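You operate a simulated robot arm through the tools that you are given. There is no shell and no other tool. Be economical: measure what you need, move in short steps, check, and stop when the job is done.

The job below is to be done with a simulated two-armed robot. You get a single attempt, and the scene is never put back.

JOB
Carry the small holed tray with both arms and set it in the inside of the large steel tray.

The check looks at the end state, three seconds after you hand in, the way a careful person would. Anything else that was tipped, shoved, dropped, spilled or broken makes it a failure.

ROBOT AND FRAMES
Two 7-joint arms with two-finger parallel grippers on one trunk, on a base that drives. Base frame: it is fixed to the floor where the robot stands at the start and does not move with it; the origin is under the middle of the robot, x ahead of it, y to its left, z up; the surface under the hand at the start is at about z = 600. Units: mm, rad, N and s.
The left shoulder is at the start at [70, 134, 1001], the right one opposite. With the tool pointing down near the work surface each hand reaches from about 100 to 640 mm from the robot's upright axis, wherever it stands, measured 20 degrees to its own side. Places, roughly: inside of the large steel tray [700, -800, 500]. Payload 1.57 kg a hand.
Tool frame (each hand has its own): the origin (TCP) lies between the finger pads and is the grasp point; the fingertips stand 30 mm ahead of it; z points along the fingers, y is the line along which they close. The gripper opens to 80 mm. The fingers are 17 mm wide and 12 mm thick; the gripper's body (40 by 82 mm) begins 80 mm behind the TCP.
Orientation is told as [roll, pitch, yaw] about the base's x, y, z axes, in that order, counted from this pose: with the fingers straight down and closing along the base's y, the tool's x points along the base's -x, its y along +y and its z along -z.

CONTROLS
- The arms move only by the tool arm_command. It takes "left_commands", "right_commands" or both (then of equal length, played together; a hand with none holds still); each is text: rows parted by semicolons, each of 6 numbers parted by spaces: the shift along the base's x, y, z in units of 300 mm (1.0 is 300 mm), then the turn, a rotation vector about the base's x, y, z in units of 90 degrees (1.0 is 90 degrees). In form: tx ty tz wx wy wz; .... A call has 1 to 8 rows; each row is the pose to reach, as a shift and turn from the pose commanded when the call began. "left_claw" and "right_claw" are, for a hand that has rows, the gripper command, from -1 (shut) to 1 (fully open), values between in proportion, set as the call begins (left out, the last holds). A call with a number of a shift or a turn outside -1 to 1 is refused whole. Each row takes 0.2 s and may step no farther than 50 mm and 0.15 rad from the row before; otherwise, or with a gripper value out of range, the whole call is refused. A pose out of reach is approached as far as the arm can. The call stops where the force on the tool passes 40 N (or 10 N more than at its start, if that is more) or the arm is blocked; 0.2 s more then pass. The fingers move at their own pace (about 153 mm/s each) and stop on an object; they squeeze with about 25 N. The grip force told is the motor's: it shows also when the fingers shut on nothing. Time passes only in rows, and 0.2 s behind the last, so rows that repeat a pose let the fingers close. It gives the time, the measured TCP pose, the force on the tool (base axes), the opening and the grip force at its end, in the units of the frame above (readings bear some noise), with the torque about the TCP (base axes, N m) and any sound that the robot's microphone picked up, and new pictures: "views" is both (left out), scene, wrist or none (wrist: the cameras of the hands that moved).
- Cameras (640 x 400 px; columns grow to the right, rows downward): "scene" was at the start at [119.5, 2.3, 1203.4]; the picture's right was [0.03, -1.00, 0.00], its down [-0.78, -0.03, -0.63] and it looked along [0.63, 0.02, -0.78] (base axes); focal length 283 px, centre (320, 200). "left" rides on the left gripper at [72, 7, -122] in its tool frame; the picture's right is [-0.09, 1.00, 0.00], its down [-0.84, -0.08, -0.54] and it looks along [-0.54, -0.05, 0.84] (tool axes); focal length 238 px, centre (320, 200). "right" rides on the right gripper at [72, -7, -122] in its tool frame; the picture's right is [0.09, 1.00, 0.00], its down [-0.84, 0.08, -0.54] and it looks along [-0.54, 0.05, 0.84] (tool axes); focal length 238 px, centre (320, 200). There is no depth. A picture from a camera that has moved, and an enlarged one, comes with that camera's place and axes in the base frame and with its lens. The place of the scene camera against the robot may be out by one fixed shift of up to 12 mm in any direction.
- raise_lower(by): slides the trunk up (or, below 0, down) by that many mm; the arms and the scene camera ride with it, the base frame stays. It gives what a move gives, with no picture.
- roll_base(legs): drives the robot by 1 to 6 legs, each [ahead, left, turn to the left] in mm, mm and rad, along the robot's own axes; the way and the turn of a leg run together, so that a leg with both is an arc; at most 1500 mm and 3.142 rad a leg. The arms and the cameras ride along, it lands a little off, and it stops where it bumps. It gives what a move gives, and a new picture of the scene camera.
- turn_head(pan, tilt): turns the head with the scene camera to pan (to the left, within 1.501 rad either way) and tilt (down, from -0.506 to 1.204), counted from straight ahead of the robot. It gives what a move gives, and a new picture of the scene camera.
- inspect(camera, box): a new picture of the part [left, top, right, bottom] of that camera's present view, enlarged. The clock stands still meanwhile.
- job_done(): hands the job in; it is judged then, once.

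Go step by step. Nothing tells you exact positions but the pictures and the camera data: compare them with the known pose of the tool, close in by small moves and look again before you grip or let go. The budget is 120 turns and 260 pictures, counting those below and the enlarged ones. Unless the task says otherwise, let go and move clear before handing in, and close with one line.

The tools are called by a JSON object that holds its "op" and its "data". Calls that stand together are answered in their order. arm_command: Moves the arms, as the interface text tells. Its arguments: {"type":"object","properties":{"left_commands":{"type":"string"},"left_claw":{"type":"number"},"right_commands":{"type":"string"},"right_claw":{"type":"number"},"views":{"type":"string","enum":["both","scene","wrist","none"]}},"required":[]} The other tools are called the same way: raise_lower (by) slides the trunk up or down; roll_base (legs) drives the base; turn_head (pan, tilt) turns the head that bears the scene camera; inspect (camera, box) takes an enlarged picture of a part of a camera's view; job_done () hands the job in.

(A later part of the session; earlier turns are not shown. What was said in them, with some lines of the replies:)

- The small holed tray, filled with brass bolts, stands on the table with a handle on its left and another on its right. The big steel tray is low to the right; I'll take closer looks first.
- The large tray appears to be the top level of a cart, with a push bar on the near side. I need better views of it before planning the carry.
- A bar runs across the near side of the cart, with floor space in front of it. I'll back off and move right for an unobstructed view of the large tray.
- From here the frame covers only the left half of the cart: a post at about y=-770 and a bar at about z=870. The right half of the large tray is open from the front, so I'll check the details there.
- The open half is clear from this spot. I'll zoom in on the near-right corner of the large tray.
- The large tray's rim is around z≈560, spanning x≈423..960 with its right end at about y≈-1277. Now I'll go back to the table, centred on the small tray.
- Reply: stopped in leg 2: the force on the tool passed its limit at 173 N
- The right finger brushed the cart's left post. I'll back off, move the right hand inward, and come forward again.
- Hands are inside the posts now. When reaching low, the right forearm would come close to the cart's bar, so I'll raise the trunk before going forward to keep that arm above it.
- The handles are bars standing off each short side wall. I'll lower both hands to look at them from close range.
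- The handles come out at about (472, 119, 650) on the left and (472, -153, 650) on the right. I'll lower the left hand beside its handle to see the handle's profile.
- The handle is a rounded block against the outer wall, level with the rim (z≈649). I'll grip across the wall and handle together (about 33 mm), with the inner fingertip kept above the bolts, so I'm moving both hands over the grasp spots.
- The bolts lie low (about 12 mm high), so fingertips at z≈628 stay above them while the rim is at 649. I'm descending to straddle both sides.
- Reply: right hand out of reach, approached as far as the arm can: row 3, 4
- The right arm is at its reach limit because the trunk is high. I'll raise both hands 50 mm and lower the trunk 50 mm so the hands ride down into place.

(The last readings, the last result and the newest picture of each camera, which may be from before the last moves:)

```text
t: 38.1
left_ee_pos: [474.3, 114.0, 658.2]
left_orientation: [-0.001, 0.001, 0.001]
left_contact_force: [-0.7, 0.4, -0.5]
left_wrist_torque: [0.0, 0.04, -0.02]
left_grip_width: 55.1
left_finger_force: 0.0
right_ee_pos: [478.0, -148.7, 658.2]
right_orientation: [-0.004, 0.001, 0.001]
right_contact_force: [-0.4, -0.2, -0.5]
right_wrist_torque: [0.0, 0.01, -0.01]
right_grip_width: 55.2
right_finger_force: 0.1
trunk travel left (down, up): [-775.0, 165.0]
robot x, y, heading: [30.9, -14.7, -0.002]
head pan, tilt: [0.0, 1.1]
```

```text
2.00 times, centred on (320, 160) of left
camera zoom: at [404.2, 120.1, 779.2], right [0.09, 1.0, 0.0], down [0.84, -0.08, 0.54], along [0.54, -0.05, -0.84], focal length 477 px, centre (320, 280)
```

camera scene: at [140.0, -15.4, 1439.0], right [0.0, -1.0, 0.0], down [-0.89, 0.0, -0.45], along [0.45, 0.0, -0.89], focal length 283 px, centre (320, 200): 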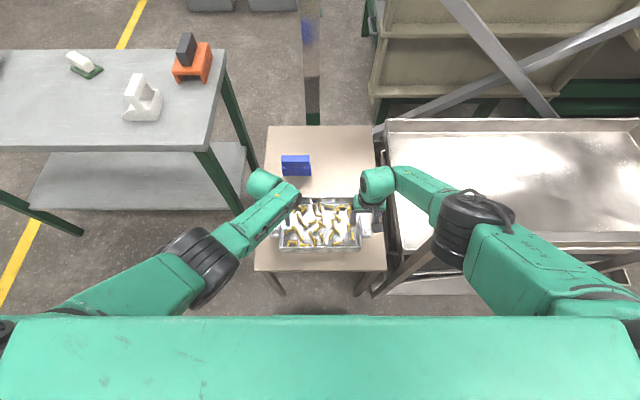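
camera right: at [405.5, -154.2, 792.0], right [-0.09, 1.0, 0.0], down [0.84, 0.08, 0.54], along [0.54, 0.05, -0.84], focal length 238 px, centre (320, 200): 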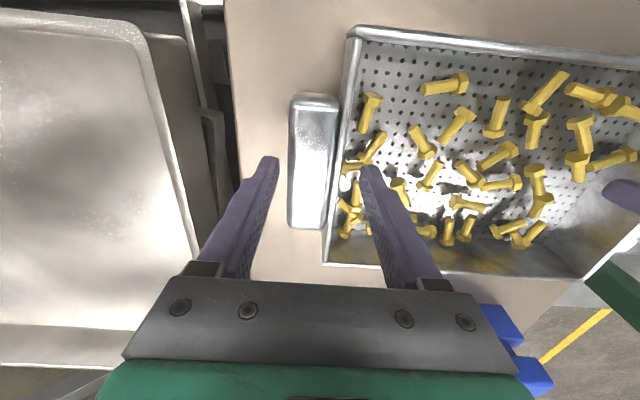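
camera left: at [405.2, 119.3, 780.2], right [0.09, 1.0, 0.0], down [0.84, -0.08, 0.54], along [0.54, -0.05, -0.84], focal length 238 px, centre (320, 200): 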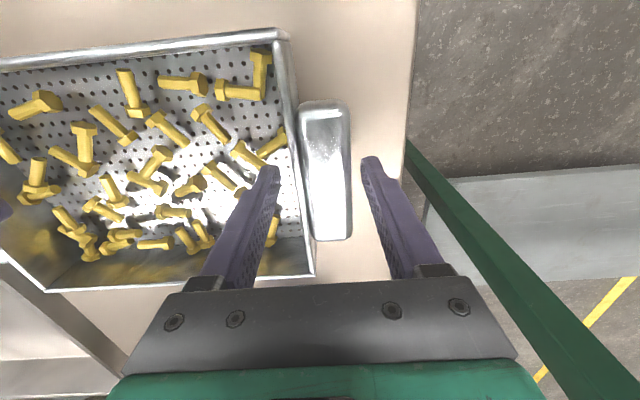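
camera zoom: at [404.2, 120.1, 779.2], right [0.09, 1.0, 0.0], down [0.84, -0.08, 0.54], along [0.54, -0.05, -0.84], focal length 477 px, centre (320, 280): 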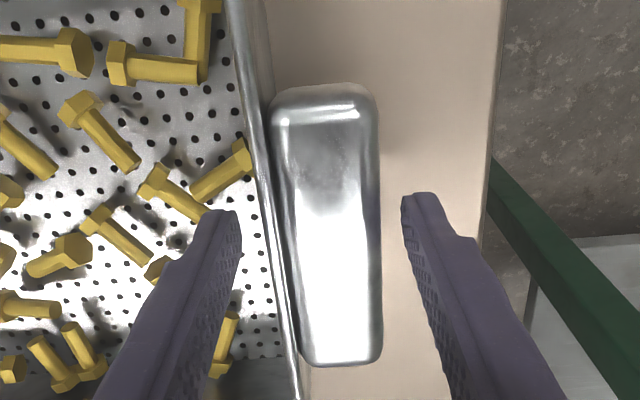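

Both hands straddle wall and handle. I'll nudge the right hand 4 mm to -y and close both.

{"op": "arm_command", "data": {"right_commands": "0 -0.013 0 0 0 0;0 -0.013 0 0 0 0", "views": "none"}}

{"op": "arm_command", "data": {"left_commands": "0 0 0 0 0 0;0 0 0 0 0 0;0 0 0 0 0 0", "right_commands": "0 0 0 0 0 0;0 0 0 0 0 0;0 0 0 0 0 0", "left_claw": -1, "right_claw": -1, "views": "both"}}

```text
t: 38.7
left_ee_pos: [475.6, 113.7, 657.2]
left_orientation: [0.0, 0.003, 0.002]
left_contact_force: [-0.7, -0.5, 0.6]
left_wrist_torque: [0.02, 0.0, 0.02]
left_grip_width: 55.0
left_finger_force: 0.0
right_ee_pos: [476.8, -152.6, 657.6]
right_orientation: [-0.003, 0.0, 0.0]
right_contact_force: [0.8, -0.3, 0.5]
right_wrist_torque: [0.01, 0.03, -0.02]
right_grip_width: 54.9
right_finger_force: 0.1
trunk travel left (down, up): [-775.0, 165.0]
robot x, y, heading: [33.0, -18.0, -0.005]
head pan, tilt: [0.0, 1.1]
```

```text
t: 39.5
left_ee_pos: [475.7, 115.3, 657.1]
left_orientation: [0.001, 0.002, 0.001]
left_contact_force: [-0.2, 2.9, 0.0]
left_wrist_torque: [0.18, -0.02, -0.1]
left_grip_width: 37.0
left_finger_force: 25.0
right_ee_pos: [476.1, -152.1, 659.0]
right_orientation: [-0.005, 0.0, 0.001]
right_contact_force: [-1.4, -0.6, -0.3]
right_wrist_torque: [0.42, -0.14, 0.08]
right_grip_width: 36.8
right_finger_force: 24.7
trunk travel left (down, up): [-775.0, 165.0]
robot x, y, heading: [35.3, -10.8, -0.005]
head pan, tilt: [0.0, 1.1]
camera scene: at [139.9, -15.3, 1389.0], right [0.0, -1.0, 0.0], down [-0.89, 0.0, -0.45], along [0.45, 0.0, -0.89], focal length 283 px, centre (320, 200)
camera right: at [405.4, -159.4, 780.7], right [-0.09, 1.0, 0.0], down [0.84, 0.08, 0.54], along [0.54, 0.05, -0.84], focal length 238 px, centre (320, 200)
camera left: at [404.3, 120.4, 779.1], right [0.09, 1.0, 0.0], down [0.84, -0.08, 0.54], along [0.54, -0.05, -0.84], focal length 238 px, centre (320, 200)
```

scene: 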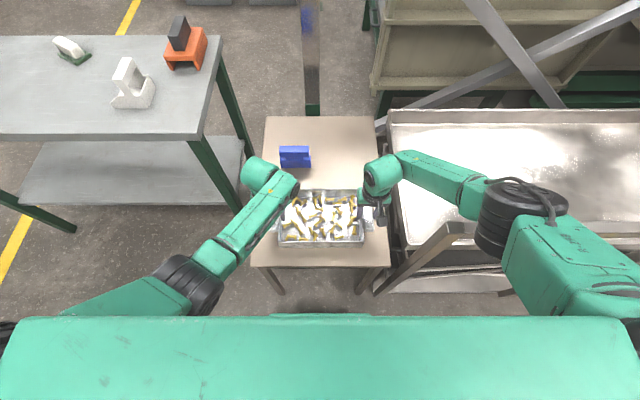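
right: 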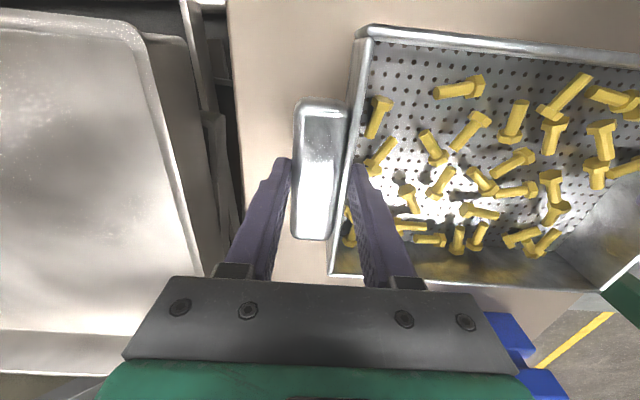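
left: 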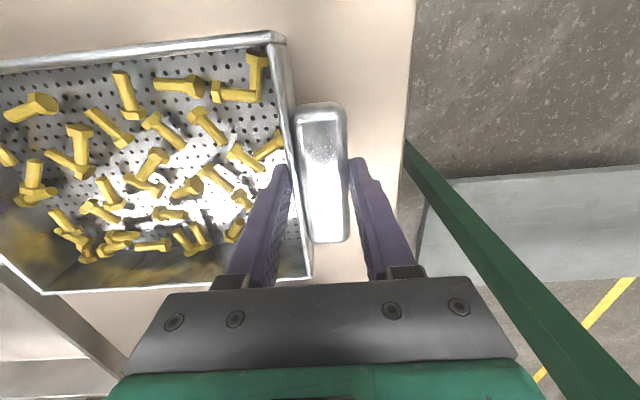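

Both grips hold at 37 mm. I'll lift slowly together and check.

{"op": "arm_command", "data": {"left_commands": "0 0 0.03 0 0 0;0 0 0.07 0 0 0;0 0 0.12 0 0 0;0 0 0.17 0 0 0;0 0 0.2 0 0 0;0 0 0.2 0 0 0", "right_commands": "0 0 0.03 0 0 0;0 0 0.07 0 0 0;0 0 0.12 0 0 0;0 0 0.17 0 0 0;0 0 0.2 0 0 0;0 0 0.2 0 0 0", "views": "both"}}

```text
t: 40.9
left_ee_pos: [477.1, 114.1, 719.1]
left_orientation: [-0.001, 0.003, 0.002]
left_contact_force: [0.5, 1.9, -3.4]
left_wrist_torque: [0.01, 0.06, -0.09]
left_grip_width: 36.6
left_finger_force: 24.7
right_ee_pos: [479.0, -152.4, 718.0]
right_orientation: [-0.005, 0.001, 0.0]
right_contact_force: [0.6, -1.2, -2.5]
right_wrist_torque: [0.09, -0.03, -0.03]
right_grip_width: 37.0
right_finger_force: 25.2
trunk travel left (down, up): [-775.0, 165.0]
robot x, y, heading: [34.4, -12.8, -0.006]
head pan, tilt: [0.0, 1.1]
camera scene: at [141.2, -15.6, 1388.8], right [0.0, -1.0, 0.0], down [-0.89, 0.0, -0.45], along [0.45, 0.0, -0.89], focal length 283 px, centre (320, 200)
camera right: at [406.5, -159.3, 840.7], right [-0.09, 1.0, 0.0], down [0.84, 0.08, 0.54], along [0.54, 0.05, -0.84], focal length 238 px, centre (320, 200)
camera left: at [405.7, 120.5, 839.2], right [0.09, 1.0, 0.0], down [0.84, -0.08, 0.54], along [0.54, -0.05, -0.84], focal length 238 px, centre (320, 200)
```

scene: 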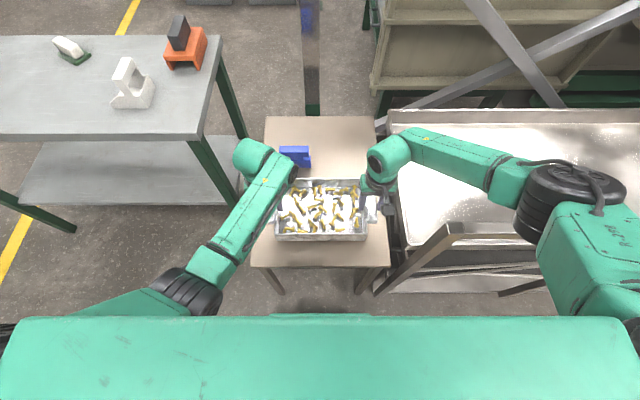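
right: 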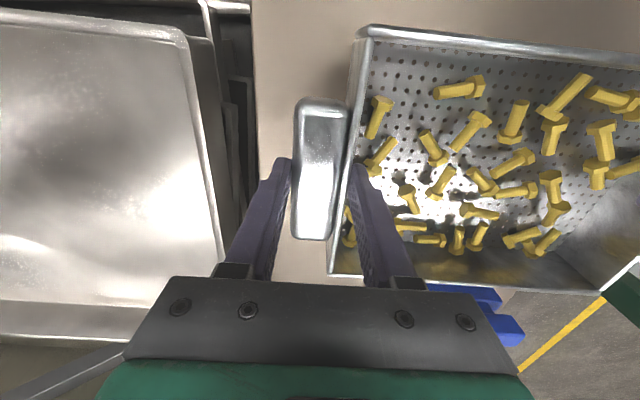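
left: 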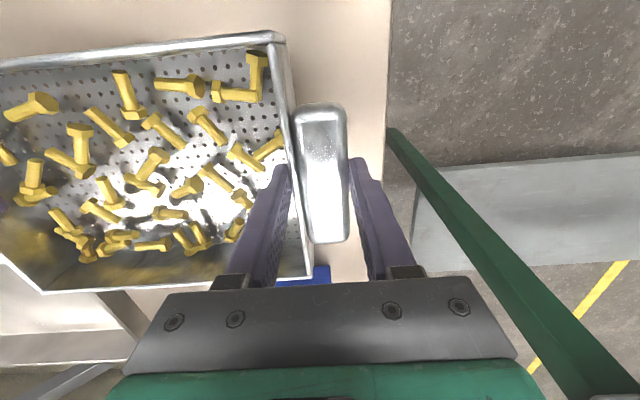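

The tray is lifted level, about 3 N per hand. I'll raise it well above the cart's frame before driving away.

{"op": "raise_lower", "data": {"by": 160}}

{"op": "arm_command", "data": {"left_commands": "0 0 0.07 0 0 0;0 0 0.15 0 0 0;0 0 0.22 0 0 0;0 0 0.3 0 0 0;0 0 0.3 0 0 0", "right_commands": "0 0 0.07 0 0 0;0 0 0.15 0 0 0;0 0 0.22 0 0 0;0 0 0.3 0 0 0;0 0 0.3 0 0 0", "views": "scene"}}

```text
t: 42.7
left_ee_pos: [475.7, 113.9, 876.6]
left_orientation: [0.001, 0.003, 0.001]
left_contact_force: [-0.1, 1.9, -3.9]
left_wrist_torque: [0.02, -0.21, 0.01]
left_grip_width: 36.8
left_finger_force: 25.0
right_ee_pos: [478.1, -152.5, 877.4]
right_orientation: [-0.006, 0.0, 0.001]
right_contact_force: [0.0, -3.1, -3.1]
right_wrist_torque: [0.18, 0.23, -0.03]
right_grip_width: 36.7
right_finger_force: 25.0
trunk travel left (down, up): [-935.0, 5.0]
robot x, y, heading: [33.0, -16.5, -0.008]
head pan, tilt: [0.0, 1.1]
```

```text
t: 43.9
left_ee_pos: [476.7, 114.0, 969.2]
left_orientation: [0.001, 0.003, 0.001]
left_contact_force: [1.2, 9.7, -4.9]
left_wrist_torque: [0.23, -0.1, -0.04]
left_grip_width: 36.7
left_finger_force: 25.0
right_ee_pos: [478.5, -151.6, 969.9]
right_orientation: [-0.005, 0.003, 0.0]
right_contact_force: [-1.0, -8.7, -1.5]
right_wrist_torque: [0.36, 0.08, 0.19]
right_grip_width: 36.8
right_finger_force: 25.6
trunk travel left (down, up): [-935.0, 5.0]
robot x, y, heading: [32.6, -12.1, -0.002]
head pan, tilt: [0.0, 1.1]
camera scene: at [141.1, -15.6, 1548.9], right [0.0, -1.0, 0.0], down [-0.89, 0.0, -0.45], along [0.45, 0.0, -0.89], focal length 283 px, centre (320, 200)
```

scene: 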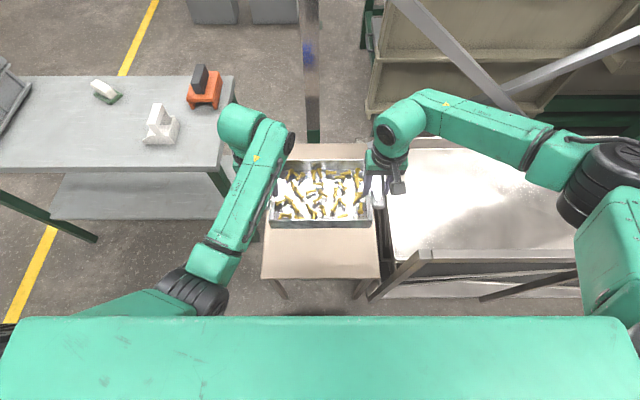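

The tray is steady and high. I'll ease a slight inward squeeze, then drive back and right to line up with the open half of the cart.

{"op": "arm_command", "data": {"left_commands": "0 0.004 0 0 0 0;0 0.004 0 0 0 0", "right_commands": "0 -0.004 0 0 0 0;0 -0.004 0 0 0 0", "views": "none"}}

{"op": "roll_base", "data": {"legs": [[-420, 0, 0]]}}

```text
t: 44.5
left_ee_pos: [475.2, 114.8, 968.0]
left_orientation: [-0.003, 0.001, -0.001]
left_contact_force: [1.3, 1.6, -4.1]
left_wrist_torque: [0.09, 0.13, 0.17]
left_grip_width: 37.3
left_finger_force: 25.1
right_ee_pos: [480.0, -151.9, 968.6]
right_orientation: [-0.004, 0.0, 0.0]
right_contact_force: [-0.7, -1.6, -2.6]
right_wrist_torque: [-0.01, -0.1, -0.03]
right_grip_width: 36.7
right_finger_force: 24.9
trunk travel left (down, up): [-935.0, 5.0]
robot x, y, heading: [33.5, -15.1, -0.006]
head pan, tilt: [0.0, 1.1]
```

```text
t: 47.1
left_ee_pos: [60.9, 117.2, 967.3]
left_orientation: [-0.002, 0.003, 0.0]
left_contact_force: [0.8, -13.3, -4.2]
left_wrist_torque: [-0.21, -0.11, 0.04]
left_grip_width: 36.6
left_finger_force: 24.8
right_ee_pos: [64.0, -150.5, 969.5]
right_orientation: [-0.004, 0.001, 0.001]
right_contact_force: [-0.2, 12.0, -3.2]
right_wrist_torque: [0.45, 0.19, 0.09]
right_grip_width: 36.9
right_finger_force: 25.0
trunk travel left (down, up): [-935.0, 5.0]
robot x, y, heading: [-382.3, -12.6, -0.002]
head pan, tilt: [0.0, 1.1]
camera scene: at [-272.9, -13.8, 1548.7], right [0.0, -1.0, 0.0], down [-0.89, 0.0, -0.45], along [0.45, 0.0, -0.89], focal length 283 px, centre (320, 200)
```

scene: 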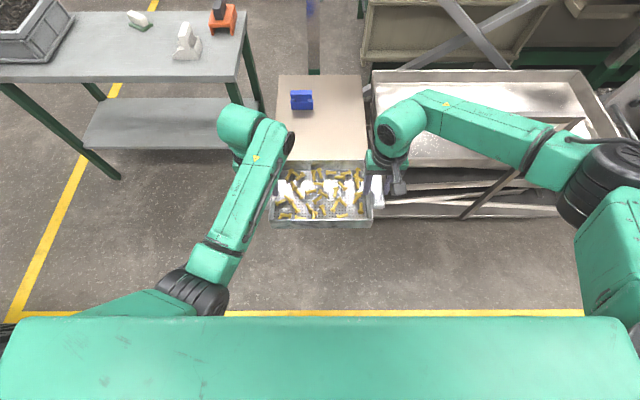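

{"op": "roll_base", "data": {"legs": [[0, -1020, 0]]}}

{"op": "turn_head", "data": {"pan": 0.0, "tilt": 0.8}}

```text
t: 52.4
left_ee_pos: [56.5, -912.9, 966.8]
left_orientation: [-0.001, 0.002, 0.004]
left_contact_force: [0.2, -1.4, -3.7]
left_wrist_torque: [-0.08, 0.0, 0.0]
left_grip_width: 37.0
left_finger_force: 24.3
right_ee_pos: [60.5, -1181.7, 969.0]
right_orientation: [-0.003, 0.001, 0.004]
right_contact_force: [-0.4, 1.0, -3.3]
right_wrist_torque: [0.09, 0.05, -0.01]
right_grip_width: 36.7
right_finger_force: 25.1
trunk travel left (down, up): [-935.0, 5.0]
robot x, y, heading: [-387.6, -1046.1, -0.001]
head pan, tilt: [0.0, 1.1]
camera scene: at [-278.0, -1045.1, 1548.9], right [0.0, -1.0, 0.0], down [-0.89, 0.0, -0.45], along [0.45, 0.0, -0.89], focal length 283 px, centre (320, 200)
```

scene: 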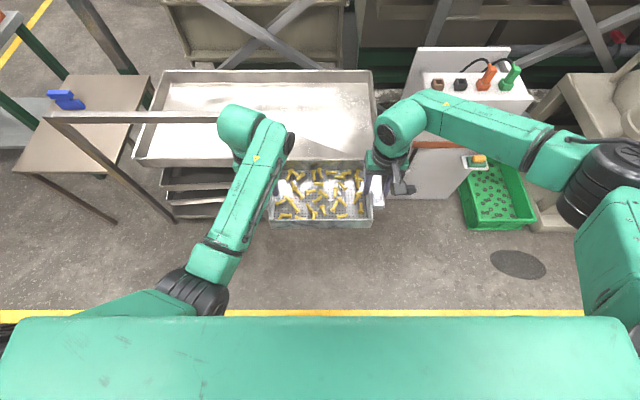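

```text
t: 53.2
left_ee_pos: [56.2, -915.6, 967.4]
left_orientation: [0.0, 0.003, 0.002]
left_contact_force: [-0.3, -1.0, -4.4]
left_wrist_torque: [0.04, -0.05, 0.07]
left_grip_width: 36.7
left_finger_force: 24.8
right_ee_pos: [60.6, -1181.0, 968.1]
right_orientation: [-0.002, 0.002, 0.004]
right_contact_force: [0.4, 0.4, -3.0]
right_wrist_torque: [0.16, 0.08, -0.03]
right_grip_width: 36.7
right_finger_force: 24.8
trunk travel left (down, up): [-935.0, 5.0]
robot x, y, heading: [-386.9, -1048.0, -0.005]
head pan, tilt: [0.0, 0.799]
camera scene: at [-260.5, -1046.4, 1570.5], right [0.0, -1.0, 0.0], down [-0.72, 0.0, -0.7], along [0.7, 0.0, -0.72], focal length 283 px, centre (320, 200)
```

scene: 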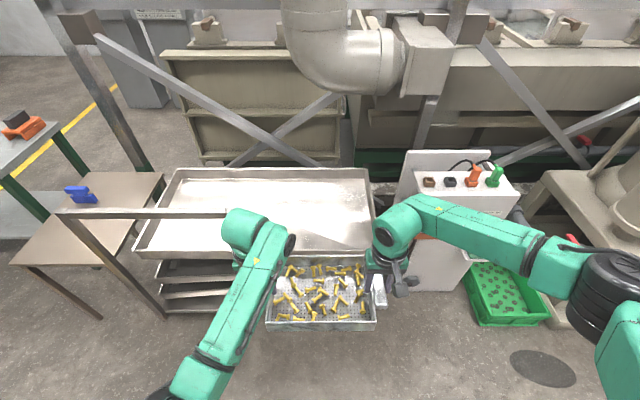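

I'm lined up with the open half. Driving straight ahead with the tray held high.

{"op": "roll_base", "data": {"legs": [[300, -15, 0]]}}

{"op": "turn_head", "data": {"pan": 0.4, "tilt": 1.1}}

```text
t: 55.3
left_ee_pos: [356.0, -932.1, 969.1]
left_orientation: [-0.002, 0.001, 0.001]
left_contact_force: [-0.4, -1.1, -3.7]
left_wrist_torque: [0.02, 0.06, 0.03]
left_grip_width: 36.8
left_finger_force: 25.4
right_ee_pos: [359.7, -1198.7, 969.6]
right_orientation: [-0.005, -0.001, -0.002]
right_contact_force: [-1.3, 1.2, -3.4]
right_wrist_torque: [0.12, -0.07, 0.01]
right_grip_width: 36.7
right_finger_force: 25.0
trunk travel left (down, up): [-935.0, 5.0]
robot x, y, heading: [-82.7, -1062.1, -0.0]
head pan, tilt: [0.0, 0.799]
camera scene: at [38.1, -1062.3, 1570.9], right [0.0, -1.0, 0.0], down [-0.72, 0.0, -0.7], along [0.7, 0.0, -0.72], focal length 283 px, centre (320, 200)
```

scene: 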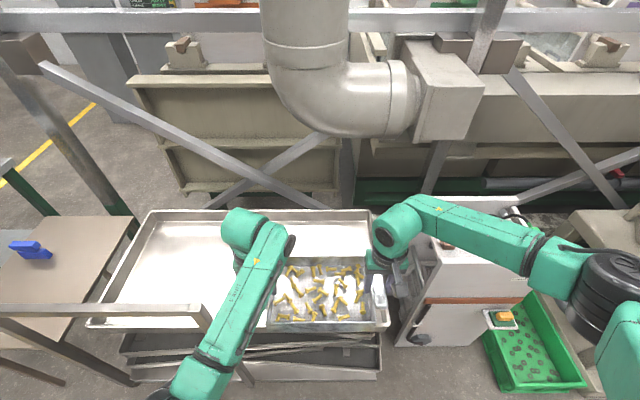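

```text
t: 56.1
left_ee_pos: [358.8, -932.1, 968.0]
left_orientation: [-0.001, 0.002, 0.0]
left_contact_force: [0.1, -1.6, -4.3]
left_wrist_torque: [0.07, -0.04, 0.07]
left_grip_width: 36.9
left_finger_force: 25.1
right_ee_pos: [362.1, -1198.1, 968.9]
right_orientation: [-0.004, 0.003, -0.001]
right_contact_force: [-0.1, 1.2, -2.2]
right_wrist_torque: [0.15, 0.04, -0.02]
right_grip_width: 36.6
right_finger_force: 25.2
trunk travel left (down, up): [-935.0, 5.0]
robot x, y, heading: [-88.0, -1061.3, -0.007]
head pan, tilt: [0.4, 1.1]
camera scene: at [19.6, -1038.0, 1548.8], right [0.38, -0.92, 0.0], down [-0.82, -0.34, -0.45], along [0.42, 0.17, -0.89], focal length 283 px, centre (320, 200)
```

scene: 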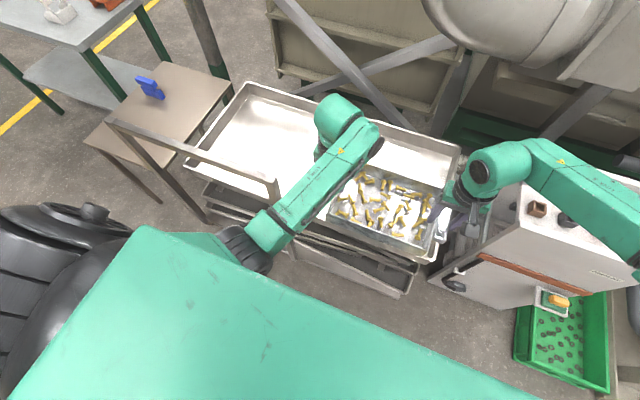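

The large tray's rim is confirmed at z≈560, x 424–954, right end y≈-1306. The left elbow stays clear of the post, so I'll drive the last stretch and then straighten the arms downward.

{"op": "roll_base", "data": {"legs": [[165, 0, 0.004]]}}

{"op": "arm_command", "data": {"left_commands": "0.02 0 -0.07 0 0 0;0.05 0 -0.15 0 0 0;0.08 0 -0.22 0 0 0;0.11 0 -0.3 0 0 0;0.13 0 -0.36 0 0 0;0.13 0 -0.36 0 0 0", "right_commands": "0.02 0 -0.07 0 0 0;0.05 0 -0.15 0 0 0;0.08 0 -0.22 0 0 0;0.11 0 -0.3 0 0 0;0.13 0 -0.36 0 0 0;0.13 0 -0.36 0 0 0", "views": "both"}}

```text
t: 57.6
left_ee_pos: [522.3, -931.2, 969.6]
left_orientation: [0.0, 0.0, 0.003]
left_contact_force: [0.1, -1.3, -3.5]
left_wrist_torque: [-0.03, 0.11, 0.01]
left_grip_width: 36.8
left_finger_force: 25.0
right_ee_pos: [526.2, -1198.3, 969.0]
right_orientation: [-0.003, -0.003, 0.002]
right_contact_force: [-0.5, 0.9, -2.7]
right_wrist_torque: [0.1, -0.14, 0.04]
right_grip_width: 36.7
right_finger_force: 24.5
trunk travel left (down, up): [-935.0, 5.0]
robot x, y, heading: [80.3, -1061.3, -0.0]
head pan, tilt: [0.4, 1.1]
camera scene: at [181.7, -1038.4, 1549.2], right [0.39, -0.92, 0.0], down [-0.82, -0.34, -0.46], along [0.42, 0.18, -0.89], focal length 283 px, centre (320, 200)
```

scene: 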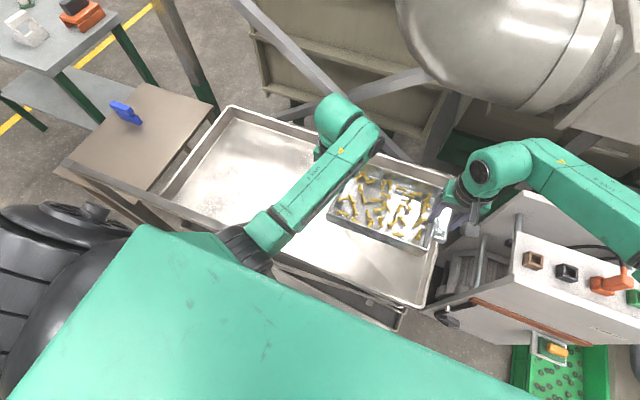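

```text
t: 59.0
left_ee_pos: [564.3, -931.7, 861.4]
left_orientation: [-0.001, 0.003, 0.003]
left_contact_force: [1.1, 0.2, -6.8]
left_wrist_torque: [0.3, -0.28, 0.11]
left_grip_width: 36.8
left_finger_force: 25.0
right_ee_pos: [569.1, -1198.0, 858.8]
right_orientation: [-0.002, 0.001, 0.002]
right_contact_force: [-0.9, -0.9, -1.3]
right_wrist_torque: [0.52, 0.29, 0.01]
right_grip_width: 36.4
right_finger_force: 25.4
trunk travel left (down, up): [-935.0, 5.0]
robot x, y, heading: [82.9, -1062.4, -0.008]
head pan, tilt: [0.4, 1.1]
camera scene: at [185.9, -1038.6, 1548.9], right [0.39, -0.92, 0.0], down [-0.82, -0.34, -0.45], along [0.42, 0.18, -0.89], focal length 283 px, centre (320, 200)
camera right: at [496.7, -1206.2, 982.2], right [-0.09, 1.0, 0.0], down [0.84, 0.08, 0.54], along [0.54, 0.05, -0.84], focal length 238 px, centre (320, 200)
camera left: at [494.0, -925.9, 982.0], right [0.09, 1.0, 0.0], down [0.84, -0.08, 0.54], along [0.54, -0.05, -0.84], focal length 238 px, centre (320, 200)
```

scene: 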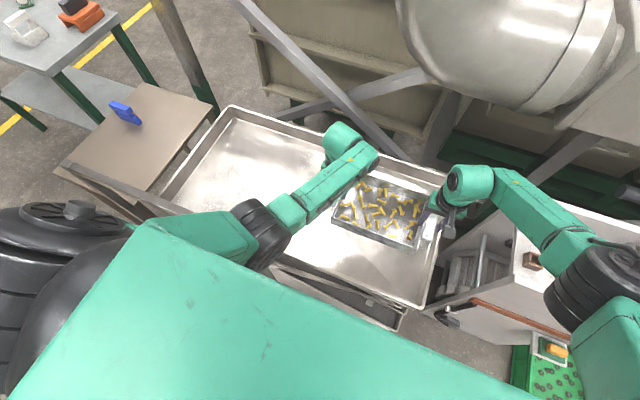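
right: 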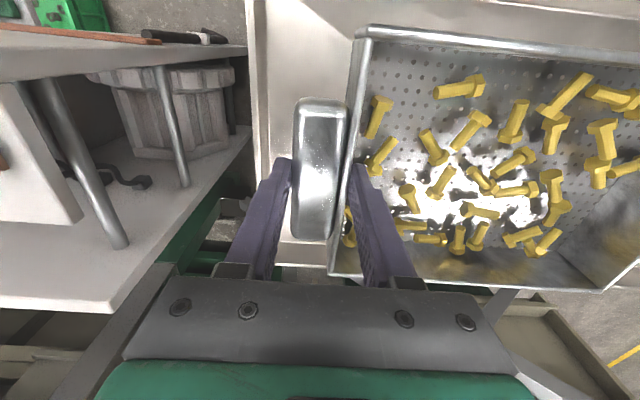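
left: 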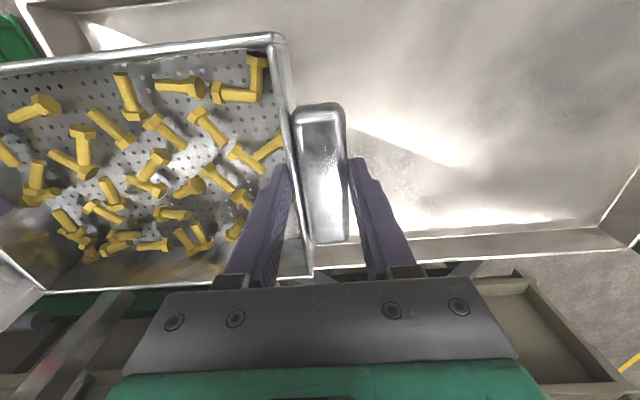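

The tray is over the large tray with about 65 mm clearance to the near rim and 90 mm to the right wall. I'm lowering with the trunk in two stages.

{"op": "raise_lower", "data": {"by": -200}}

{"op": "turn_head", "data": {"pan": -0.3, "tilt": 1.0}}

{"op": "turn_head", "data": {"pan": 0.5, "tilt": 1.0}}

```text
t: 61.2
left_ee_pos: [565.1, -931.3, 660.4]
left_orientation: [0.0, 0.004, 0.002]
left_contact_force: [0.7, 4.1, -6.2]
left_wrist_torque: [0.36, 0.18, 0.09]
left_grip_width: 36.7
left_finger_force: 25.2
right_ee_pos: [567.9, -1198.7, 660.4]
right_orientation: [-0.004, 0.002, 0.002]
right_contact_force: [-0.2, -4.9, -0.6]
right_wrist_torque: [0.34, -0.13, 0.12]
right_grip_width: 37.0
right_finger_force: 24.5
trunk travel left (down, up): [-735.0, 205.0]
robot x, y, heading: [83.0, -1063.3, -0.004]
head pan, tilt: [0.4, 1.1]
```

```text
t: 62.2
left_ee_pos: [564.5, -932.0, 660.3]
left_orientation: [0.0, 0.004, 0.002]
left_contact_force: [0.9, 4.6, -5.9]
left_wrist_torque: [0.34, 0.1, 0.09]
left_grip_width: 36.5
left_finger_force: 25.8
right_ee_pos: [568.7, -1198.5, 659.6]
right_orientation: [-0.003, 0.002, 0.002]
right_contact_force: [-0.5, -4.6, -0.2]
right_wrist_torque: [0.26, -0.05, 0.09]
right_grip_width: 36.6
right_finger_force: 24.5
trunk travel left (down, up): [-735.0, 205.0]
robot x, y, heading: [82.5, -1062.3, -0.001]
head pan, tilt: [-0.3, 1.0]
camera scene: at [194.3, -1083.5, 1355.4], right [-0.3, -0.95, 0.0], down [-0.8, 0.25, -0.54], along [0.51, -0.16, -0.84], focal length 283 px, centre (320, 200)
```

scene: 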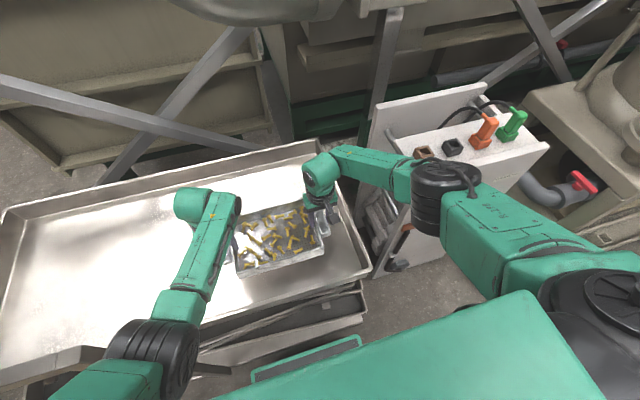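

```text
t: 63.4
left_ee_pos: [563.7, -931.4, 660.8]
left_orientation: [0.0, 0.003, 0.002]
left_contact_force: [0.8, 6.8, -5.7]
left_wrist_torque: [0.42, -0.01, 0.11]
left_grip_width: 36.8
left_finger_force: 25.0
right_ee_pos: [568.1, -1199.2, 660.2]
right_orientation: [-0.005, 0.0, 0.002]
right_contact_force: [-0.5, -6.5, -1.1]
right_wrist_torque: [0.29, 0.04, 0.1]
right_grip_width: 36.7
right_finger_force: 24.6
trunk travel left (down, up): [-735.0, 205.0]
robot x, y, heading: [81.1, -1063.3, -0.004]
head pan, tilt: [0.499, 1.0]
camera scene: at [189.2, -1029.7, 1355.5], right [0.47, -0.88, 0.0], down [-0.74, -0.4, -0.54], along [0.47, 0.26, -0.84], focal length 283 px, centre (320, 200)
```

scene: 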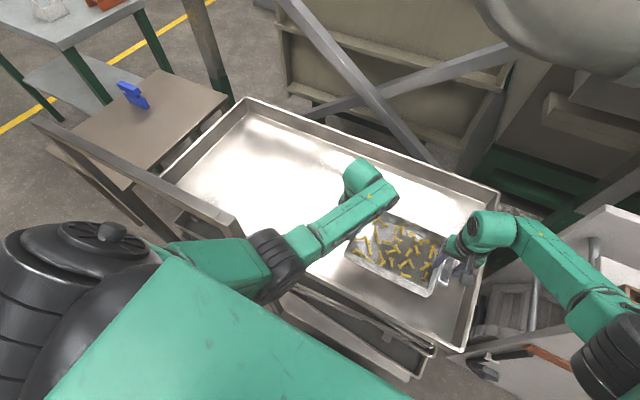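

Both elbows have room. Lowering 80 mm more.

{"op": "raise_lower", "data": {"by": -80}}

{"op": "arm_command", "data": {"left_commands": "0 0 0 0 0 0", "right_commands": "0 0 0 0 0 0", "views": "both"}}

```text
t: 64.5
left_ee_pos: [564.7, -931.6, 585.1]
left_orientation: [0.0, -0.005, 0.0]
left_contact_force: [0.7, 8.8, 10.2]
left_wrist_torque: [0.19, -0.46, 0.06]
left_grip_width: 37.0
left_finger_force: 25.2
right_ee_pos: [568.2, -1198.9, 583.4]
right_orientation: [-0.002, -0.005, 0.0]
right_contact_force: [4.3, -8.6, 13.2]
right_wrist_torque: [-0.03, -0.35, 0.11]
right_grip_width: 36.8
right_finger_force: 25.0
trunk travel left (down, up): [-655.0, 285.0]
robot x, y, heading: [85.0, -1065.6, -0.005]
head pan, tilt: [0.499, 1.0]
```

```text
t: 64.9
left_ee_pos: [564.4, -931.3, 584.7]
left_orientation: [0.0, -0.003, 0.002]
left_contact_force: [4.8, 8.2, 16.0]
left_wrist_torque: [0.6, -0.12, -0.07]
left_grip_width: 36.8
left_finger_force: 25.3
right_ee_pos: [567.2, -1198.4, 582.5]
right_orientation: [-0.001, -0.006, -0.001]
right_contact_force: [5.8, -9.3, 5.7]
right_wrist_torque: [0.5, -0.49, -0.05]
right_grip_width: 36.9
right_finger_force: 24.9
trunk travel left (down, up): [-655.0, 285.0]
robot x, y, heading: [83.7, -1060.9, -0.005]
head pan, tilt: [0.499, 1.0]
camera scene: at [184.8, -1029.7, 1276.2], right [0.48, -0.88, 0.0], down [-0.74, -0.4, -0.54], along [0.48, 0.26, -0.84], focal length 283 px, centre (320, 200)
camera right: at [495.3, -1206.1, 704.6], right [-0.09, 1.0, 0.0], down [0.83, 0.08, 0.55], along [0.54, 0.05, -0.84], focal length 238 px, centre (320, 200)
camera left: at [492.9, -925.8, 704.9], right [0.09, 1.0, 0.0], down [0.83, -0.08, 0.55], along [0.54, -0.05, -0.84], focal length 238 px, centre (320, 200)
```

scene: 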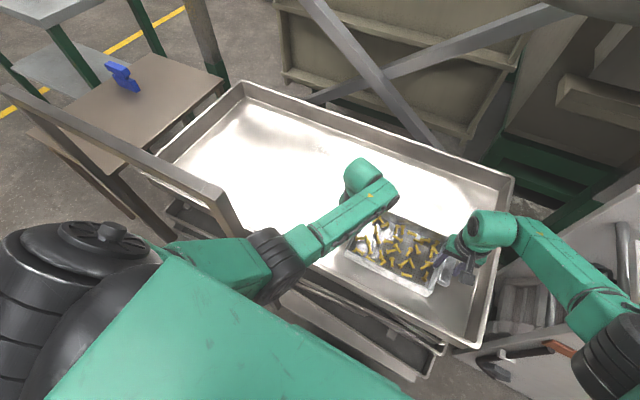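
right: 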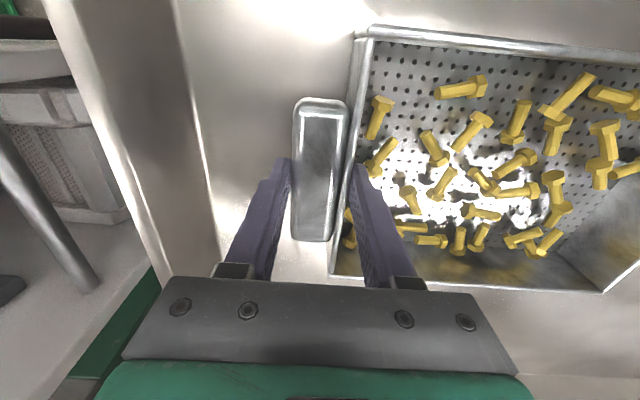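
left: 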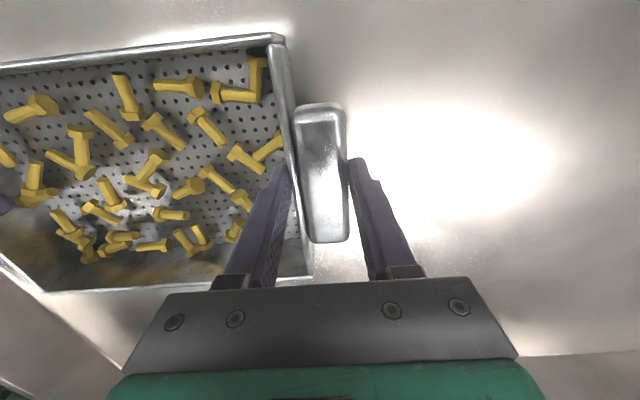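

Upward force appeared on both hands at TCP z≈584, so the tray has touched down. I'll check its seating with a zoom before letting go.

{"op": "inspect", "data": {"camera": "scene", "box": [300, 170, 520, 350]}}

{"op": "turn_head", "data": {"pan": 0.0, "tilt": 1.0}}

{"op": "inspect", "data": {"camera": "scene", "box": [220, 130, 440, 330]}}

```text
2.22 times, centred on (410, 260) of scene
camera zoom: at [184.8, -1029.7, 1276.2], right [0.48, -0.88, 0.0], down [-0.74, -0.4, -0.54], along [0.48, 0.26, -0.84], focal length 629 px, centre (120, 67)
```

zoom: 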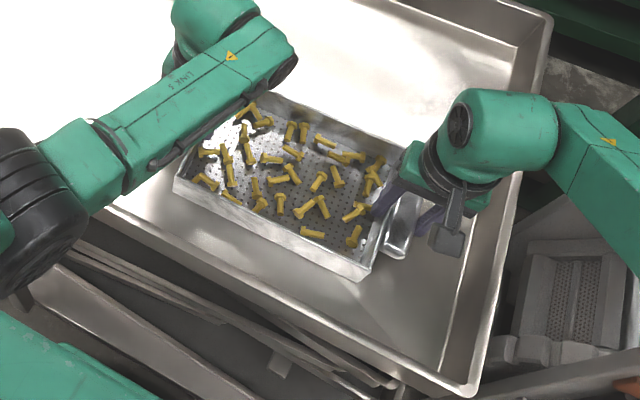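

```text
t: 65.9
left_ee_pos: [565.0, -931.1, 582.1]
left_orientation: [0.0, -0.003, 0.001]
left_contact_force: [7.8, 10.3, 14.0]
left_wrist_torque: [0.27, -0.28, 0.04]
left_grip_width: 37.0
left_finger_force: 25.5
right_ee_pos: [566.9, -1198.1, 580.5]
right_orientation: [-0.004, -0.002, 0.001]
right_contact_force: [6.2, -10.1, 14.4]
right_wrist_torque: [0.03, -0.21, 0.12]
right_grip_width: 37.0
right_finger_force: 25.5
trunk travel left (down, up): [-655.0, 285.0]
robot x, y, heading: [81.6, -1060.0, -0.003]
head pan, tilt: [0.0, 1.0]
camera scene: at [193.5, -1062.9, 1275.9], right [0.0, -1.0, 0.0], down [-0.84, 0.0, -0.54], along [0.54, 0.0, -0.84], focal length 283 px, centre (320, 200)
```

scene: 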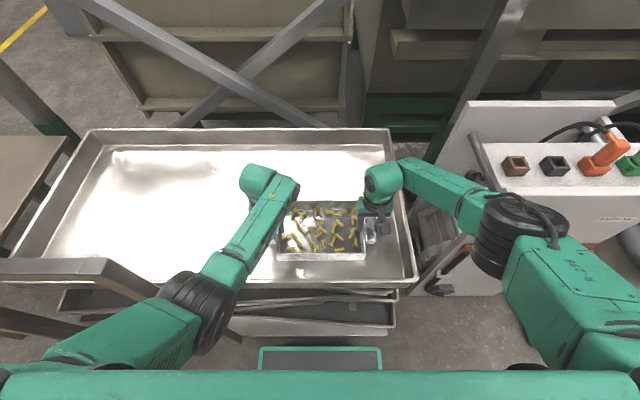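

```text
2.00 times, centred on (330, 230) of scene
camera zoom: at [193.5, -1062.9, 1275.9], right [0.0, -1.0, 0.0], down [-0.84, 0.0, -0.54], along [0.54, 0.0, -0.84], focal length 566 px, centre (300, 140)
```

zoom: 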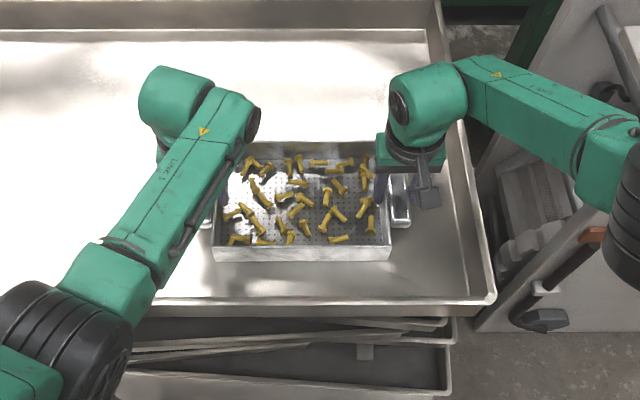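

The tray sits inside with clear floor all round. I'll relieve the downward press slightly and then open the grippers just wide enough to free it.

{"op": "arm_command", "data": {"left_commands": "0 0 0.007 0 0 0;0 0 0.007 0 0 0", "right_commands": "0 0 0.007 0 0 0;0 0 0.007 0 0 0", "views": "none"}}

```text
t: 66.5
left_ee_pos: [561.5, -932.2, 583.1]
left_orientation: [-0.001, 0.006, 0.002]
left_contact_force: [0.5, 8.8, 1.7]
left_wrist_torque: [0.06, -0.48, 0.16]
left_grip_width: 36.9
left_finger_force: 24.5
right_ee_pos: [565.7, -1198.8, 581.2]
right_orientation: [-0.004, 0.004, 0.003]
right_contact_force: [-1.8, -7.7, -1.5]
right_wrist_torque: [0.21, -0.21, 0.05]
right_grip_width: 36.7
right_finger_force: 24.5
trunk travel left (down, up): [-655.0, 285.0]
robot x, y, heading: [82.8, -1063.7, -0.005]
head pan, tilt: [0.0, 1.0]
```

{"op": "arm_command", "data": {"left_commands": "0 0 0 0 0 0;0 0 0 0 0 0;0 0 0 0 0 0", "right_commands": "0 0 0 0 0 0;0 0 0 0 0 0;0 0 0 0 0 0", "left_claw": 0.3, "right_claw": 0.3, "views": "both"}}

```text
t: 67.3
left_ee_pos: [563.9, -931.4, 583.1]
left_orientation: [0.0, 0.001, 0.001]
left_contact_force: [-0.6, 0.0, -0.3]
left_wrist_torque: [-0.01, -0.01, -0.05]
left_grip_width: 52.0
left_finger_force: 0.1
right_ee_pos: [568.0, -1197.6, 582.3]
right_orientation: [-0.002, -0.001, 0.002]
right_contact_force: [0.1, 0.3, 0.5]
right_wrist_torque: [0.0, 0.04, 0.03]
right_grip_width: 51.9
right_finger_force: 0.2
trunk travel left (down, up): [-655.0, 285.0]
robot x, y, heading: [80.5, -1063.9, -0.003]
head pan, tilt: [0.0, 1.0]
camera scene: at [196.3, -1063.0, 1275.6], right [0.0, -1.0, 0.0], down [-0.84, 0.0, -0.54], along [0.54, 0.0, -0.84], focal length 283 px, centre (320, 200)
camera right: at [496.0, -1205.4, 704.8], right [-0.09, 1.0, 0.0], down [0.84, 0.08, 0.54], along [0.54, 0.05, -0.84], focal length 238 px, centre (320, 200)
camera left: at [493.3, -925.7, 704.5], right [0.09, 1.0, 0.0], down [0.84, -0.08, 0.54], along [0.54, -0.05, -0.84], focal length 238 px, centre (320, 200)
```

scene: 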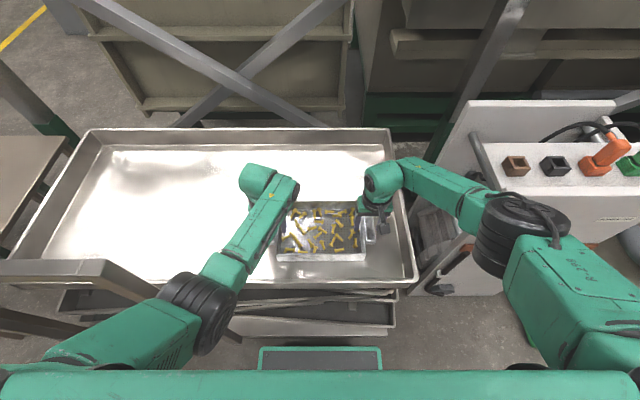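
right: 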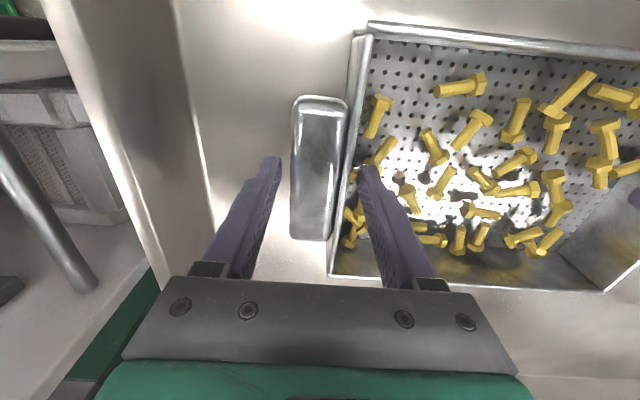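
left: 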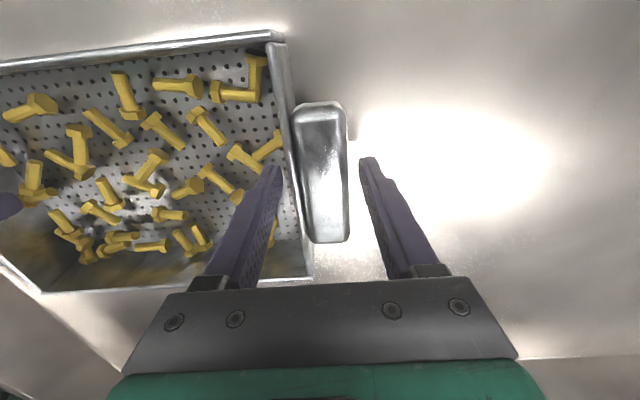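

The tray is free and resting in the large tray. I'll lift both hands straight up and clear.

{"op": "arm_command", "data": {"left_commands": "0 0 0.05 0 0 0;0 0 0.15 0 0 0;0 0 0.3 0 0 0;0 0 0.45 0 0 0;0 0 0.5 0 0 0;0 0 0.5 0 0 0", "right_commands": "0 0 0.05 0 0 0;0 0 0.15 0 0 0;0 0 0.3 0 0 0;0 0 0.45 0 0 0;0 0 0.5 0 0 0;0 0 0.5 0 0 0", "views": "both"}}

```text
t: 68.7
left_ee_pos: [563.2, -932.5, 734.3]
left_orientation: [-0.002, 0.003, 0.002]
left_contact_force: [1.1, -0.4, -0.5]
left_wrist_torque: [-0.01, -0.04, 0.01]
left_grip_width: 52.0
left_finger_force: 0.2
right_ee_pos: [567.8, -1198.8, 732.9]
right_orientation: [-0.002, 0.001, 0.001]
right_contact_force: [1.0, -0.3, -0.2]
right_wrist_torque: [0.0, 0.04, -0.02]
right_grip_width: 52.3
right_finger_force: 0.0
trunk travel left (down, up): [-655.0, 285.0]
robot x, y, heading: [79.6, -1061.8, -0.002]
head pan, tilt: [0.0, 1.0]
camera scene: at [196.3, -1063.0, 1275.6], right [0.0, -1.0, 0.0], down [-0.84, 0.0, -0.54], along [0.54, 0.0, -0.84], focal length 283 px, centre (320, 200)
camera right: at [495.4, -1205.7, 855.8], right [-0.09, 1.0, 0.0], down [0.84, 0.08, 0.54], along [0.54, 0.05, -0.84], focal length 238 px, centre (320, 200)
camera left: at [493.1, -925.6, 855.8], right [0.09, 1.0, 0.0], down [0.84, -0.08, 0.54], along [0.54, -0.05, -0.84], focal length 238 px, centre (320, 200)
```

scene: 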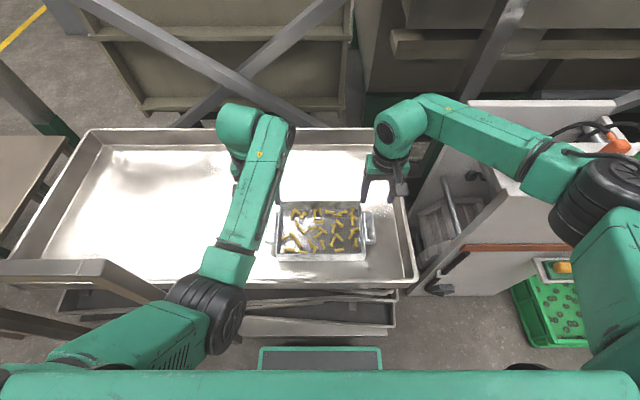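
right: 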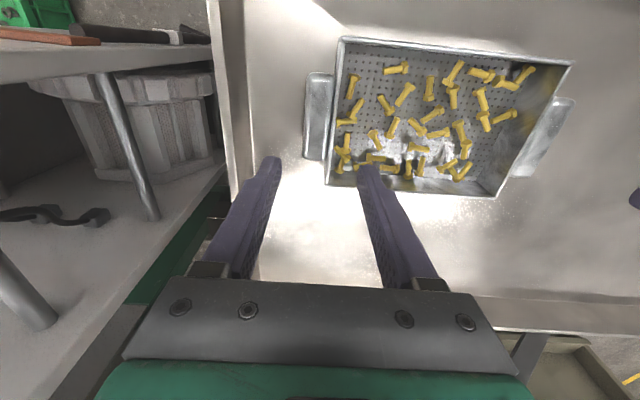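
left: 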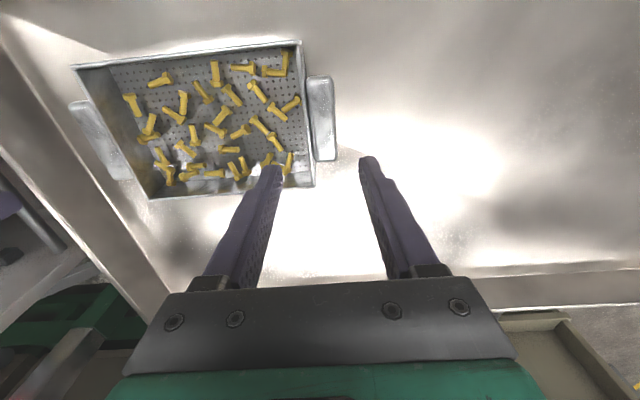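

The small tray rests flat inside the large tray with its bolts still in it, and both hands are clear. Handing in.

{"op": "job_done", "data": {}}

```text
The job is handed in.
```

I carried the small holed tray with both arms and set it flat inside the large steel tray, with the bolts still in it and both hands clear. On the way back to the table before the pick-up, the right finger hit the cart's left post. The force limit stopped the drive at 173 N; nothing visibly moved, though I did not measure the cart afterwards.
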